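You operate a simulated robot arm through the tools that you are given. There is no shell and no other tool. Be economical: measure what you need, move in short steps, check, and stop when the job is done.

Carry out the task below with a simulated robot arm. There is one attempt and no reset: what you move stays moved.

TASK
On the cold bench, make the sample can and the white sachet change places.
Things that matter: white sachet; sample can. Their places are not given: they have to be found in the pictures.

It is judged by the outcome, as a careful person would: the job done as asked, and still so three seconds after it is handed in. It fails if anything else is knocked over, pushed out of place, dropped, spilled or broken.

THE ROBOT
A 7-joint arm with a two-finger parallel gripper, fixed in place. Base frame: the origin is at the foot of the arm, x ahead of it, y to its left, z up; the work surface is at about z = 0.85. Lengths are in m, angles in degrees, forces in N, time in s.
With the tool pointing down near the work surface it reaches from about 0.3 to 0.7 m from the base axis. Its first joint turns from -66.0 to 66.0 degrees. Payload 1.57 kg.
Tool frame: the origin (TCP) lies between the finger pads and is the grasp point; the fingertips stand 0.03 m ahead of it; z points along the fingers, y is the line along which they close. The gripper opens to 0.11 m. The fingers are 0.024 m wide and 0.012 m thick; the gripper's body (0.048 by 0.112 m) begins 0.078 m behind the TCP.
Orientation is that of the tool frame in the base frame, as a unit quaternion [x, y, z, w]. With the fingers straight down and closing along the base's y, the tool's x points along the base's -x, its y along +y and its z along -z.

THE INTERFACE
- The arm moves only by the tool nudge_tool. Its arguments are lists of equal length, an entry for each row: "linear": the shift along the tool's x, y, z in cm, a list of three; "twist": the turn about the tool's z in rad. In form: {"linear": [[dx, dy, dz], ...], "twist": [twist, ...]}. A call has 1 to 8 rows; each row shifts and turns the commanded pose from where the row before left it, along the tool's axes as they then stand. "fingers" is the finger opening in cm, from 0 to 11, set as the call begins (left out, the last holds). A row lasts 0.2 s, in which the tool goes at most 0.05 m and 8.6 degrees; a call with a longer step from one row to the next is refused whole, and so is a gripper value outside its range. A pose out of reach is approached as far as the arm can. The call stops where the force on the tool passes 40 N (or 10 N more than at its start, if that is more) or the arm is blocked; 0.2 s more then pass. The fingers move at their own pace (about 0.108 m/s each) and stop on an object; they squeeze with about 29 N. The grip force told is the motor's: it shows also when the fingers shut on nothing. Time passes only in rows, and 0.2 s behind the last, so rows that do not move let the fingers close. It gives the time, the measured TCP pose, the force on the tool (base axes), the opening and the grip force at its end, in the units of the frame above (readings bear some noise).
- Cameras (640 x 400 px; columns grow to the right, rows downward): "scene" is fixed at [0.1657, -0.3943, 1.3988]; the picture's right is [0.76, -0.65, 0.00], its down [-0.40, -0.47, -0.78] and it looks along [0.51, 0.60, -0.62] (base axes); focal length 345 px, centre (320, 200). "wrist" rides on the gripper at [-0.036, 0, -0.08] in the tool frame; the picture's right is [0.00, -1.00, 0.00], its down [0.97, 0.00, -0.24] and it looks along [0.24, 0.00, 0.97] (tool axes); focal length 218 px, centre (320, 200).
- get_image(camera): a new picture of that camera. No time passes.
- measure_at(camera, pixels): for up to 12 pixels [column, row] of the newest picture of that camera ("zoom" is the newest enlarged one), the place [x, y, z] in the base frame of the surface seen there, good to about 0.002 m. No time passes.
- close_up(camera, box): a new picture of the part [left, top, right, bottom] of that camera's present view, enlarged. No time passes.
- hand_in(): hands the job in; it is judged then, once.

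Work in short steps. Measure before you move; look again where a grasp or a placing could have gone wrong, and mend it. You have 60 turns and 14 pictures in all, the two below and enlarged ones among them. Open the gripper and draw the arm clear of the work before you hand the job in, unless the task says otherwise; then end with one line.

The tools are called after ">>>" by a JSON object that holds its "api" and its "payload". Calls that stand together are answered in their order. nudge_tool: Moves the arm, as the interface text tells. Its arguments: {"type":"object","properties":{"linear":{"type":"array","items":{"type":"array","items":{"type":"number"}}},"twist":{"type":"array","items":{"type":"number"}},"fingers":{"type":"number"}},"required":["linear","twist"]} The other tools are called the same way: get_image (camera) takes a picture; measure_at (camera, pixels) gives the place of the surface under pixels of a picture; close_up (camera, box) takes an enlarged picture of a part of a camera's view; hand_in () hands the job in.

At the start:

```text
t: 0.0
eef_pos: [0.3781, 0.0545, 1.1111]
tcp_rot: [-0.001, 1.0, 0.0, -0.001]
contact_force: [0.1, 0.4, 0.4]
width: 0.11
grasp_force: 0.0
```

scene: 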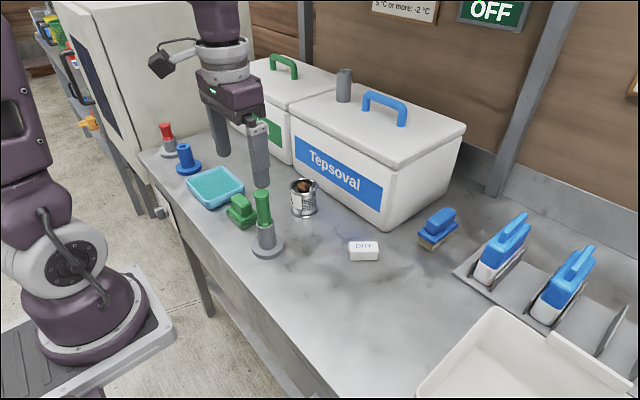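
wrist: 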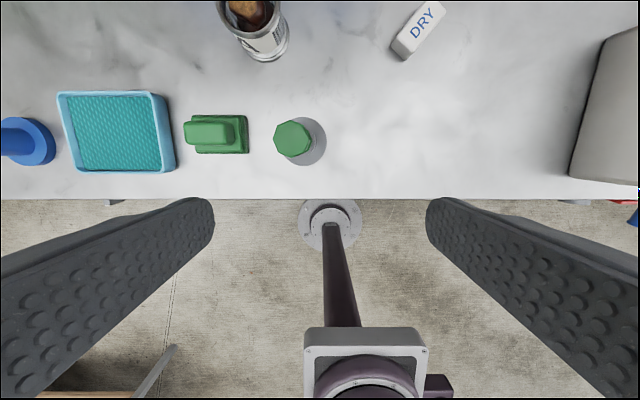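

The can stands near (303,198) and the sachet near (363,250) in the scene picture. I enlarge that part to measure them.

>>> {"api": "close_up", "payload": {"camera": "scene", "box": [220, 160, 460, 310]}}

>>> {"api": "measure_at", "payload": {"camera": "scene", "pixels": [[350, 243], [376, 242], [378, 258], [350, 260], [363, 245], [303, 213], [292, 185], [315, 186], [330, 225], [266, 250], [263, 193], [384, 222]]}}

```text
2.67 times, centred on (340, 235) of scene
```

zoom: 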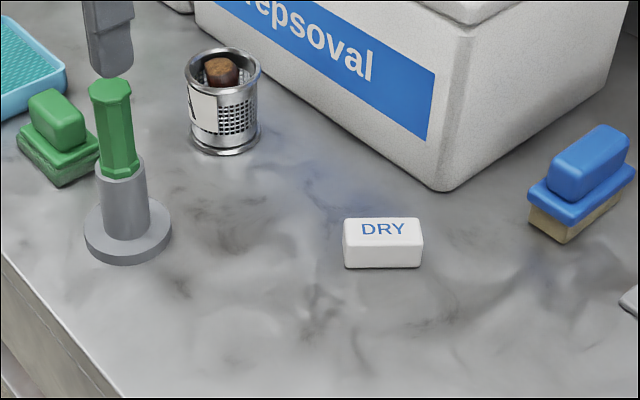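

```text
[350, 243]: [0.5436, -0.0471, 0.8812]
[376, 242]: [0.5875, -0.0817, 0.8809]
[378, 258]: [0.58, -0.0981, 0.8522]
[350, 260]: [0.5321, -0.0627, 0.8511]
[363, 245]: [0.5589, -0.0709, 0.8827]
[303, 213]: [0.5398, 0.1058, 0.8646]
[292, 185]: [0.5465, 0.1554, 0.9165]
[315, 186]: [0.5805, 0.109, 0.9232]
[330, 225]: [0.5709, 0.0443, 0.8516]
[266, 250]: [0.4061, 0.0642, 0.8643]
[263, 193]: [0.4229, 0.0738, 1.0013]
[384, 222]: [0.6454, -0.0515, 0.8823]
```

I measure the can's rim and base and the sachet's corners on the enlarged picture.

>>> {"api": "measure_at", "payload": {"camera": "zoom", "pixels": [[187, 68], [258, 72], [222, 91], [222, 50], [222, 66], [224, 151], [346, 220], [420, 220], [421, 235], [346, 238], [346, 266], [418, 266]]}}

>>> {"api": "get_image", "payload": {"camera": "wrist"}}

```text
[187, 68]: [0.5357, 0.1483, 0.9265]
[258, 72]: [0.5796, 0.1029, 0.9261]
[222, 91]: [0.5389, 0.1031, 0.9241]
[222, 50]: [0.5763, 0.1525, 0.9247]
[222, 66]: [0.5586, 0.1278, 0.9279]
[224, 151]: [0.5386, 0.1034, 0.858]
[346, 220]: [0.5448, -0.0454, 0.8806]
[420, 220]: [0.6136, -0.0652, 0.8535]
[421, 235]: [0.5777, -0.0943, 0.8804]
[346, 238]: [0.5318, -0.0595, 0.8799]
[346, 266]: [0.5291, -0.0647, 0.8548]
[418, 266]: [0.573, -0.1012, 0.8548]
```

```text
10 pictures are left
```

wrist: 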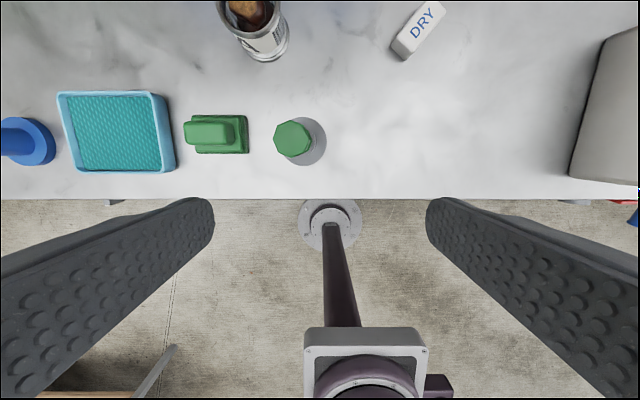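

The can's centre is about (0.5575, 0.1275) with a 0.063 m diameter; the sachet's is about (0.560, -0.070), its long axis at -37°. I check the white box's face for clearance and also the free spot for parking.

>>> {"api": "measure_at", "payload": {"camera": "scene", "pixels": [[297, 158], [325, 180], [350, 195], [383, 215], [386, 165], [320, 135], [300, 115], [345, 310], [380, 300], [410, 320], [420, 240], [490, 312]]}}

```text
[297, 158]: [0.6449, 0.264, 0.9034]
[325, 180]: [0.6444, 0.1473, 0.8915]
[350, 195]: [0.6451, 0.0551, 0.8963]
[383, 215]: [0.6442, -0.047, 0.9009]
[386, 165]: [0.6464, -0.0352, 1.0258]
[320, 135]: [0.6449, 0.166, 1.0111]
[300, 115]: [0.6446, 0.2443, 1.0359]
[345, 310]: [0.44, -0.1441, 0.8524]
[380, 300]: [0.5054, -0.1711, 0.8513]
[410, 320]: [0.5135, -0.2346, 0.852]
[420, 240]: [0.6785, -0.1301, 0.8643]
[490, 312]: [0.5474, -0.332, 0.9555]
```

The bench around (0.44, -0.14) is free for parking, and the box face is at x = 0.645, far enough away. I move above the sachet at travel height and begin turning.

>>> {"api": "nudge_tool", "payload": {"linear": [[-3.04, -2.075, 0], [-3.04, -2.075, 0], [-3.04, -2.075, 0], [-3.04, -2.075, 0], [-3.04, -2.075, 0], [-3.04, -2.075, 0], [0, 0, 0], [0, 0, 0]], "twist": [0, 0, 0, 0, 0, 0, 0.13, 0.13], "fingers": 7}}

>>> {"api": "nudge_tool", "payload": {"linear": [[0, 0, 0], [0, 0, 0], [0, 0, 0], [0, 0, 4], [0, 0, 4], [0, 0, 3], [0, 0, 0]], "twist": [0.13, 0.13, 0.13, 0, 0, 0, 0]}}

>>> {"api": "get_image", "payload": {"camera": "wrist"}}

```text
t: 1.8
eef_pos: [0.5609, -0.0702, 1.111]
tcp_rot: [0.13, 0.991, 0.0, 0.0]
contact_force: [0.6, -0.4, 1.6]
width: 0.0699
grasp_force: 0.0
```

```text
t: 3.4
eef_pos: [0.5611, -0.0698, 0.9993]
tcp_rot: [0.32, 0.947, 0.0, 0.0]
contact_force: [-0.8, 0.0, -1.3]
width: 0.0699
grasp_force: 0.1
```

```text
9 pictures are left
```

wrist: 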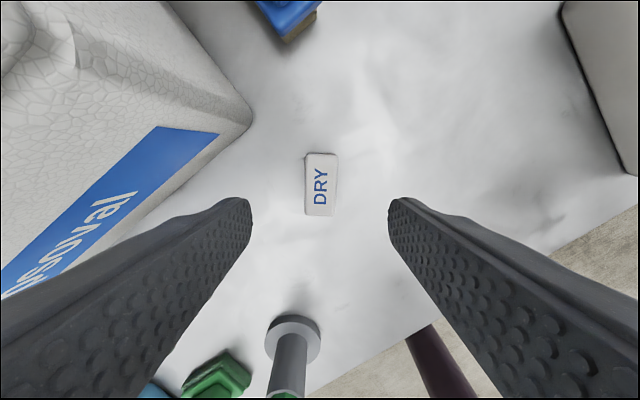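

The sachet sits between the fingers, nearly straight. I measure its top corners to centre on it.

>>> {"api": "measure_at", "payload": {"camera": "wrist", "pixels": [[310, 156], [335, 157], [334, 211], [309, 210], [322, 184], [322, 156], [322, 211], [309, 184], [335, 184]]}}

```text
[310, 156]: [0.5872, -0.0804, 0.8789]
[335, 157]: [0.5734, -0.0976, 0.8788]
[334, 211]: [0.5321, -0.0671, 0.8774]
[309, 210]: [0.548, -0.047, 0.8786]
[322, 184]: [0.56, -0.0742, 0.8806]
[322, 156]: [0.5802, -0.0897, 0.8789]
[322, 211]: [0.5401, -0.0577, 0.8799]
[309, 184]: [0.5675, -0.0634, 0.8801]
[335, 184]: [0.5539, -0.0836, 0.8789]
```

The sachet's centre is (0.560, -0.073). I correct 3 mm and descend to TCP z = 0.885, then close in the next call.

>>> {"api": "nudge_tool", "payload": {"linear": [[-0.1, -0.3, 0], [0, 0, 4], [0, 0, 4], [0, 0, 2], [0, 0, 1.4], [0, 0, 0]], "twist": [0, 0, 0, 0, 0, 0]}}

>>> {"api": "nudge_tool", "payload": {"linear": [[0, 0, 0], [0, 0, 0], [0, 0, 0], [0, 0, 0]], "twist": [0, 0, 0, 0], "fingers": 0}}

```text
t: 4.8
eef_pos: [0.5589, -0.0716, 0.8861]
tcp_rot: [0.319, 0.948, 0.0, 0.0]
contact_force: [0.7, 0.7, -0.3]
width: 0.07
grasp_force: 0.1
```

```text
t: 5.8
eef_pos: [0.5595, -0.0724, 0.886]
tcp_rot: [0.319, 0.948, 0.0, 0.0]
contact_force: [0.5, -0.1, 0.7]
width: 0.0286
grasp_force: 28.9
```

Gripped at 0.0286 m, 28.9 N. I lift and carry it to the parking spot (0.45, -0.14).

>>> {"api": "nudge_tool", "payload": {"linear": [[0, 0, -3], [0, 0, -3], [1.57, -4, 0], [1.57, -4, 0], [1.57, -4, 0], [0, 0, 3], [0, 0, 2.5], [0, 0, 0]], "twist": [0, 0, 0, 0, 0, 0, 0, 0]}}

>>> {"api": "nudge_tool", "payload": {"linear": [[0, 0, 0.3], [0, 0, 0.1], [0, 0, 0]], "twist": [0, 0, 0]}}

```text
t: 7.6
eef_pos: [0.449, -0.1405, 0.8918]
tcp_rot: [0.319, 0.948, 0.0, 0.001]
contact_force: [-0.8, 0.0, 0.3]
width: 0.029
grasp_force: 29.3
```

```text
t: 8.4
eef_pos: [0.4493, -0.1395, 0.888]
tcp_rot: [0.319, 0.948, 0.0, 0.0]
contact_force: [0.3, -0.2, 0.3]
width: 0.0287
grasp_force: 28.0
```

About 2 mm remain; I set it down and let go, then rise.

>>> {"api": "nudge_tool", "payload": {"linear": [[0, 0, 0.1], [0, 0, 0.1], [0, 0, 0]], "twist": [0, 0, 0]}}

>>> {"api": "nudge_tool", "payload": {"linear": [[0, 0, 0], [0, 0, 0], [0, 0, -4], [0, 0, -5], [0, 0, -5], [0, 0, -5], [0, 0, -2]], "twist": [0, 0, 0, 0, 0, 0, 0], "fingers": 7}}

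```text
t: 9.2
eef_pos: [0.4504, -0.1395, 0.8862]
tcp_rot: [0.319, 0.948, 0.0, 0.0]
contact_force: [-1.3, 1.0, 12.0]
width: 0.0285
grasp_force: 29.2
```

```text
t: 10.8
eef_pos: [0.4491, -0.139, 1.0976]
tcp_rot: [0.32, 0.947, 0.0, -0.001]
contact_force: [-0.2, 0.6, 0.2]
width: 0.07
grasp_force: 0.0
```

Parked. I turn the tool back and travel above the can with the fingers fully open.

>>> {"api": "nudge_tool", "payload": {"linear": [[0, 0, 0], [0, 0, 0], [0, 0, 0], [0, 0, 0], [0, 0, 0]], "twist": [-0.13, -0.13, -0.13, -0.13, -0.13], "fingers": 11}}

>>> {"api": "nudge_tool", "payload": {"linear": [[-1.55, 3.807, 0], [-1.55, 3.807, 0], [-1.55, 3.807, 0], [-1.55, 3.807, 0], [-1.55, 3.807, 0], [-1.55, 3.807, 0], [-1.55, 3.807, 0], [0, 0, 0]], "twist": [0, 0, 0, 0, 0, 0, 0, 0]}}

>>> {"api": "get_image", "payload": {"camera": "wrist"}}

```text
t: 12.0
eef_pos: [0.4492, -0.1386, 1.0965]
tcp_rot: [-0.001, 1.0, 0.0, 0.0]
contact_force: [0.2, 0.0, 0.3]
width: 0.1101
grasp_force: 0.0
```

```text
t: 13.8
eef_pos: [0.5593, 0.1267, 1.0963]
tcp_rot: [0.0, 1.0, -0.001, 0.001]
contact_force: [-0.6, 1.0, 0.3]
width: 0.1104
grasp_force: 0.1
```

```text
8 pictures are left
```

wrist: 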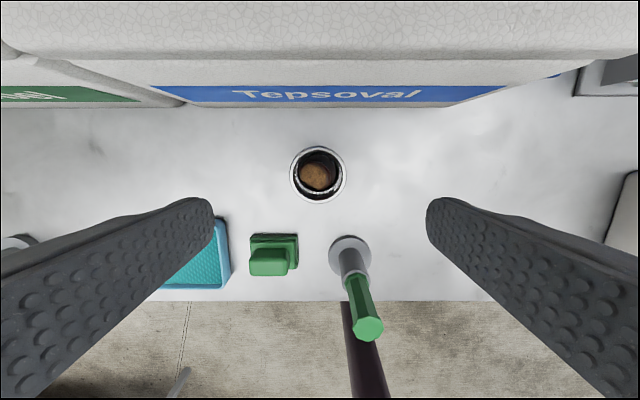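

The can's rim is centred near (317,174). I measure its four edge points.

>>> {"api": "measure_at", "payload": {"camera": "wrist", "pixels": [[291, 174], [344, 174], [317, 148], [317, 201], [317, 172]]}}

```text
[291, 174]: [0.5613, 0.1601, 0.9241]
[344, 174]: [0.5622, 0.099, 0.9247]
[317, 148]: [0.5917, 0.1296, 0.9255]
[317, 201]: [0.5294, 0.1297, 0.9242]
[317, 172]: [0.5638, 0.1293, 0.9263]
```

Can centre (0.5605, 0.1295). I align and go down to TCP z of about 0.896, then close.

>>> {"api": "nudge_tool", "payload": {"linear": [[-0.1, 0.25, 0], [0, 0, 4.5], [0, 0, 4.5], [0, 0, 4], [0, 0, 3], [0, 0, 2.5], [0, 0, 1.5], [0, 0, 0]], "twist": [0, 0, 0, 0, 0, 0, 0, 0]}}

>>> {"api": "nudge_tool", "payload": {"linear": [[0, 0, 0], [0, 0, 0], [0, 0, 0], [0, 0, 0]], "twist": [0, 0, 0, 0], "fingers": 4}}

```text
t: 15.6
eef_pos: [0.5598, 0.131, 0.8951]
tcp_rot: [0.0, 1.0, 0.0, 0.001]
contact_force: [-1.0, -0.2, -0.5]
width: 0.1102
grasp_force: 0.2
```

```text
t: 16.6
eef_pos: [0.5597, 0.1291, 0.8955]
tcp_rot: [0.0, 1.0, 0.0, 0.0]
contact_force: [-0.9, 0.0, 2.0]
width: 0.0586
grasp_force: 28.7
```

The can is held at 0.0586 m. I lift gently and carry it level to (0.560, -0.073).

>>> {"api": "nudge_tool", "payload": {"linear": [[0, 0, -0.5], [0, 0, -1.5], [0, 0, -2], [0, 0, -1], [0, 0, 0]], "twist": [0, 0, 0, 0, 0]}}

>>> {"api": "nudge_tool", "payload": {"linear": [[0, -1.5, 0], [0, -3, 0], [0, -3.5, 0], [0, -3.5, 0], [0, -3.5, 0], [0, -3, 0], [0, -2.2, 0], [0, 0, 0]], "twist": [0, 0, 0, 0, 0, 0, 0, 0]}}

```text
t: 17.8
eef_pos: [0.5595, 0.1293, 0.9463]
tcp_rot: [0.0, 1.0, 0.001, -0.001]
contact_force: [0.5, -0.8, -0.8]
width: 0.0585
grasp_force: 28.8
```

```text
t: 19.6
eef_pos: [0.5582, -0.0731, 0.9459]
tcp_rot: [0.0, 1.0, 0.0, 0.0]
contact_force: [-0.3, -0.9, -1.7]
width: 0.0588
grasp_force: 28.9
```

The grip holds. I lower almost the full 5 cm, slowly near the end.

>>> {"api": "nudge_tool", "payload": {"linear": [[-0.15, 0, 2], [0, 0, 1.5], [0, 0, 0.8], [0, 0, 0.4], [0, 0, 0.2], [0, 0, 0.1], [0, 0, 0]], "twist": [0, 0, 0, 0, 0, 0, 0]}}

```text
t: 21.2
eef_pos: [0.5601, -0.0723, 0.8964]
tcp_rot: [0.0, 1.0, 0.0, 0.0]
contact_force: [-0.4, -0.4, -1.2]
width: 0.0584
grasp_force: 29.3
```

>>> {"api": "nudge_tool", "payload": {"linear": [[0, 0, 0.1], [0, 0, 0], [0, 0, 0]], "twist": [0, 0, 0]}}

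```text
t: 22.0
eef_pos: [0.5614, -0.0722, 0.8966]
tcp_rot: [0.0, 1.0, 0.0, 0.001]
contact_force: [-2.3, 4.1, 20.3]
width: 0.0584
grasp_force: 28.4
```

The can is on the bench (20 N up). I open the fingers and then rise straight up.

>>> {"api": "nudge_tool", "payload": {"linear": [[0, 0, 0], [0, 0, 0], [0, 0, 0]], "twist": [0, 0, 0], "fingers": 11}}

>>> {"api": "nudge_tool", "payload": {"linear": [[0, 0, -3], [0, 0, -4], [0, 0, -5], [0, 0, -5], [0, 0, -3], [0, 0, 0]], "twist": [0, 0, 0, 0, 0, 0]}}

>>> {"api": "get_image", "payload": {"camera": "scene"}}

```text
t: 22.8
eef_pos: [0.5611, -0.0711, 0.895]
tcp_rot: [0.0, 1.0, 0.0, 0.0]
contact_force: [0.5, -0.3, 1.1]
width: 0.1102
grasp_force: 0.0
```

```text
t: 24.2
eef_pos: [0.5614, -0.0723, 1.096]
tcp_rot: [0.001, 1.0, 0.001, 0.0]
contact_force: [0.6, -0.6, 0.0]
width: 0.11
grasp_force: 0.1
```

```text
7 pictures are left
```

scene: 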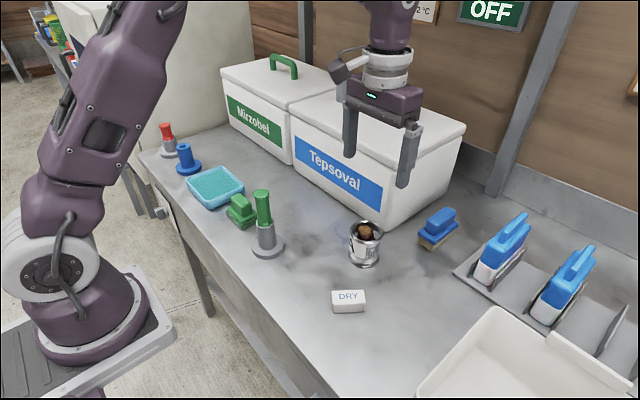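

The can stands upright in the sachet's place with its contents; the sachet is parked upright at (348,300). I move back over it, turn and recheck.

>>> {"api": "nudge_tool", "payload": {"linear": [[2.8, -1.68, 0], [2.8, -1.68, 0], [2.8, -1.68, 0], [2.8, -1.68, 0], [0, 0, 0], [0, 0, 0], [0, 0, 0]], "twist": [0, 0, 0, 0, 0.13, 0.13, 0.13], "fingers": 7}}

>>> {"api": "nudge_tool", "payload": {"linear": [[0, 0, 0], [0, 0, 0], [0, 0, 4], [0, 0, 4], [0, 0, 0]], "twist": [0.13, 0.13, 0, 0, 0]}}

>>> {"api": "get_image", "payload": {"camera": "wrist"}}

```text
t: 25.8
eef_pos: [0.45, -0.1397, 1.0953]
tcp_rot: [0.195, 0.981, 0.0, 0.0]
contact_force: [0.4, 0.4, 0.2]
width: 0.07
grasp_force: 0.1
```

```text
t: 27.0
eef_pos: [0.4477, -0.1375, 1.0146]
tcp_rot: [0.32, 0.947, 0.0, 0.0]
contact_force: [1.0, 0.1, -0.6]
width: 0.0698
grasp_force: 0.1
```

```text
6 pictures are left
```

wrist: 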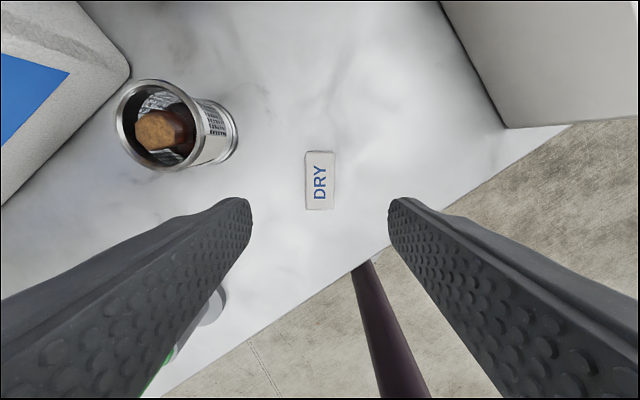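

The sachet is still centred and aligned at (320,181), with the can clear. I descend and grip.

>>> {"api": "nudge_tool", "payload": {"linear": [[0, 0, 4], [0, 0, 4], [0, 0, 3], [0, 0, 1.8], [0, 0, 0]], "twist": [0, 0, 0, 0, 0]}}

>>> {"api": "nudge_tool", "payload": {"linear": [[0, 0, 0], [0, 0, 0], [0, 0, 0], [0, 0, 0]], "twist": [0, 0, 0, 0], "fingers": 0}}

```text
t: 28.2
eef_pos: [0.4486, -0.1394, 0.8861]
tcp_rot: [0.319, 0.948, -0.001, 0.0]
contact_force: [-0.5, -0.9, -0.3]
width: 0.0702
grasp_force: 0.0
```

```text
t: 29.2
eef_pos: [0.4487, -0.1397, 0.8864]
tcp_rot: [0.32, 0.947, 0.0, -0.001]
contact_force: [-0.1, 0.9, -0.3]
width: 0.0288
grasp_force: 29.3
```

Gripped. I lift high enough to clear everything, then cross to above (0.5605, 0.1295).

>>> {"api": "nudge_tool", "payload": {"linear": [[0, 0, -3], [0, 0, -4], [0, 0, -4], [0, 0, -4], [0, 0, -4], [0, 0, 0]], "twist": [0, 0, 0, 0, 0, 0]}}

>>> {"api": "nudge_tool", "payload": {"linear": [[0.926, 3.526, 0], [0.926, 3.526, 0], [0.926, 3.526, 0], [0.926, 3.526, 0], [0.926, 3.526, 0], [0.926, 3.526, 0], [0.926, 3.526, 0], [0.926, 3.526, 0]], "twist": [0, 0, 0, 0, 0, 0, 0, 0]}}

```text
t: 30.6
eef_pos: [0.4484, -0.1382, 1.0763]
tcp_rot: [0.319, 0.948, 0.0, -0.001]
contact_force: [-0.2, -0.7, -1.1]
width: 0.0287
grasp_force: 29.0
```

```text
t: 32.4
eef_pos: [0.5594, 0.131, 1.0781]
tcp_rot: [0.319, 0.948, 0.0, 0.001]
contact_force: [0.4, 0.7, -0.2]
width: 0.0284
grasp_force: 28.7
```

Over the can's old place. I lower 19 cm in steps.

>>> {"api": "nudge_tool", "payload": {"linear": [[0, 0, 4], [0, 0, 4], [0, 0, 4], [0, 0, 3.5], [0, 0, 2], [0, 0, 1], [0, 0, 0.3], [0, 0, 0]], "twist": [0, 0, 0, 0, 0, 0, 0, 0]}}

>>> {"api": "nudge_tool", "payload": {"linear": [[0, 0, 0.15], [0, 0, 0.1], [0, 0, 0]], "twist": [0, 0, 0]}}

```text
t: 34.2
eef_pos: [0.5597, 0.1295, 0.8889]
tcp_rot: [0.321, 0.947, 0.0, 0.001]
contact_force: [0.4, 0.6, -0.6]
width: 0.0285
grasp_force: 29.0
```

```text
t: 35.0
eef_pos: [0.5606, 0.1297, 0.8866]
tcp_rot: [0.319, 0.948, 0.0, -0.001]
contact_force: [-1.8, 0.5, 6.4]
width: 0.0286
grasp_force: 28.9
```

The sachet touches the bench (6.4 N). I release, rise and back away toward the base.

>>> {"api": "nudge_tool", "payload": {"linear": [[0, 0, 0], [0, 0, 0], [0, 0, -4], [0, 0, -5], [0, 0, -5], [0, 0, -5], [0, 0, -4]], "twist": [0, 0, 0, 0, 0, 0, 0], "fingers": 7}}

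>>> {"api": "nudge_tool", "payload": {"linear": [[4, -2.5, 0], [4, -2.5, 0], [4, -2.5, 0], [4, -2.5, 0], [0, 0, 0]], "twist": [0, 0, 0, 0, 0]}}

>>> {"api": "get_image", "payload": {"camera": "scene"}}

```text
t: 36.6
eef_pos: [0.561, 0.1291, 1.1173]
tcp_rot: [0.32, 0.948, 0.0, 0.0]
contact_force: [0.7, 0.0, 0.8]
width: 0.0698
grasp_force: 0.1
```

```text
t: 37.8
eef_pos: [0.3729, 0.147, 1.115]
tcp_rot: [0.321, 0.947, 0.0, 0.0]
contact_force: [-0.9, 0.1, 0.1]
width: 0.0703
grasp_force: 0.0
```

```text
5 pictures are left
```

scene: 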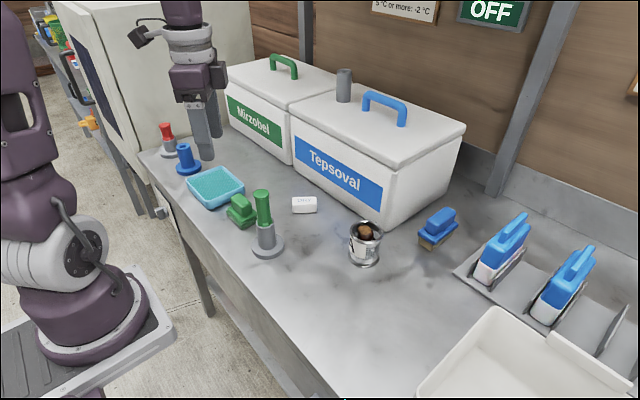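

The sachet is now at (304,205) and the can at (364,243). Both stand upright, everything else is unmoved and the arm is clear, so I hand in.

>>> {"api": "hand_in", "payload": {}}

```text
The job is handed in.
```

The sample can and the white sachet have changed places, both upright, and the last picture shows nothing else moved.
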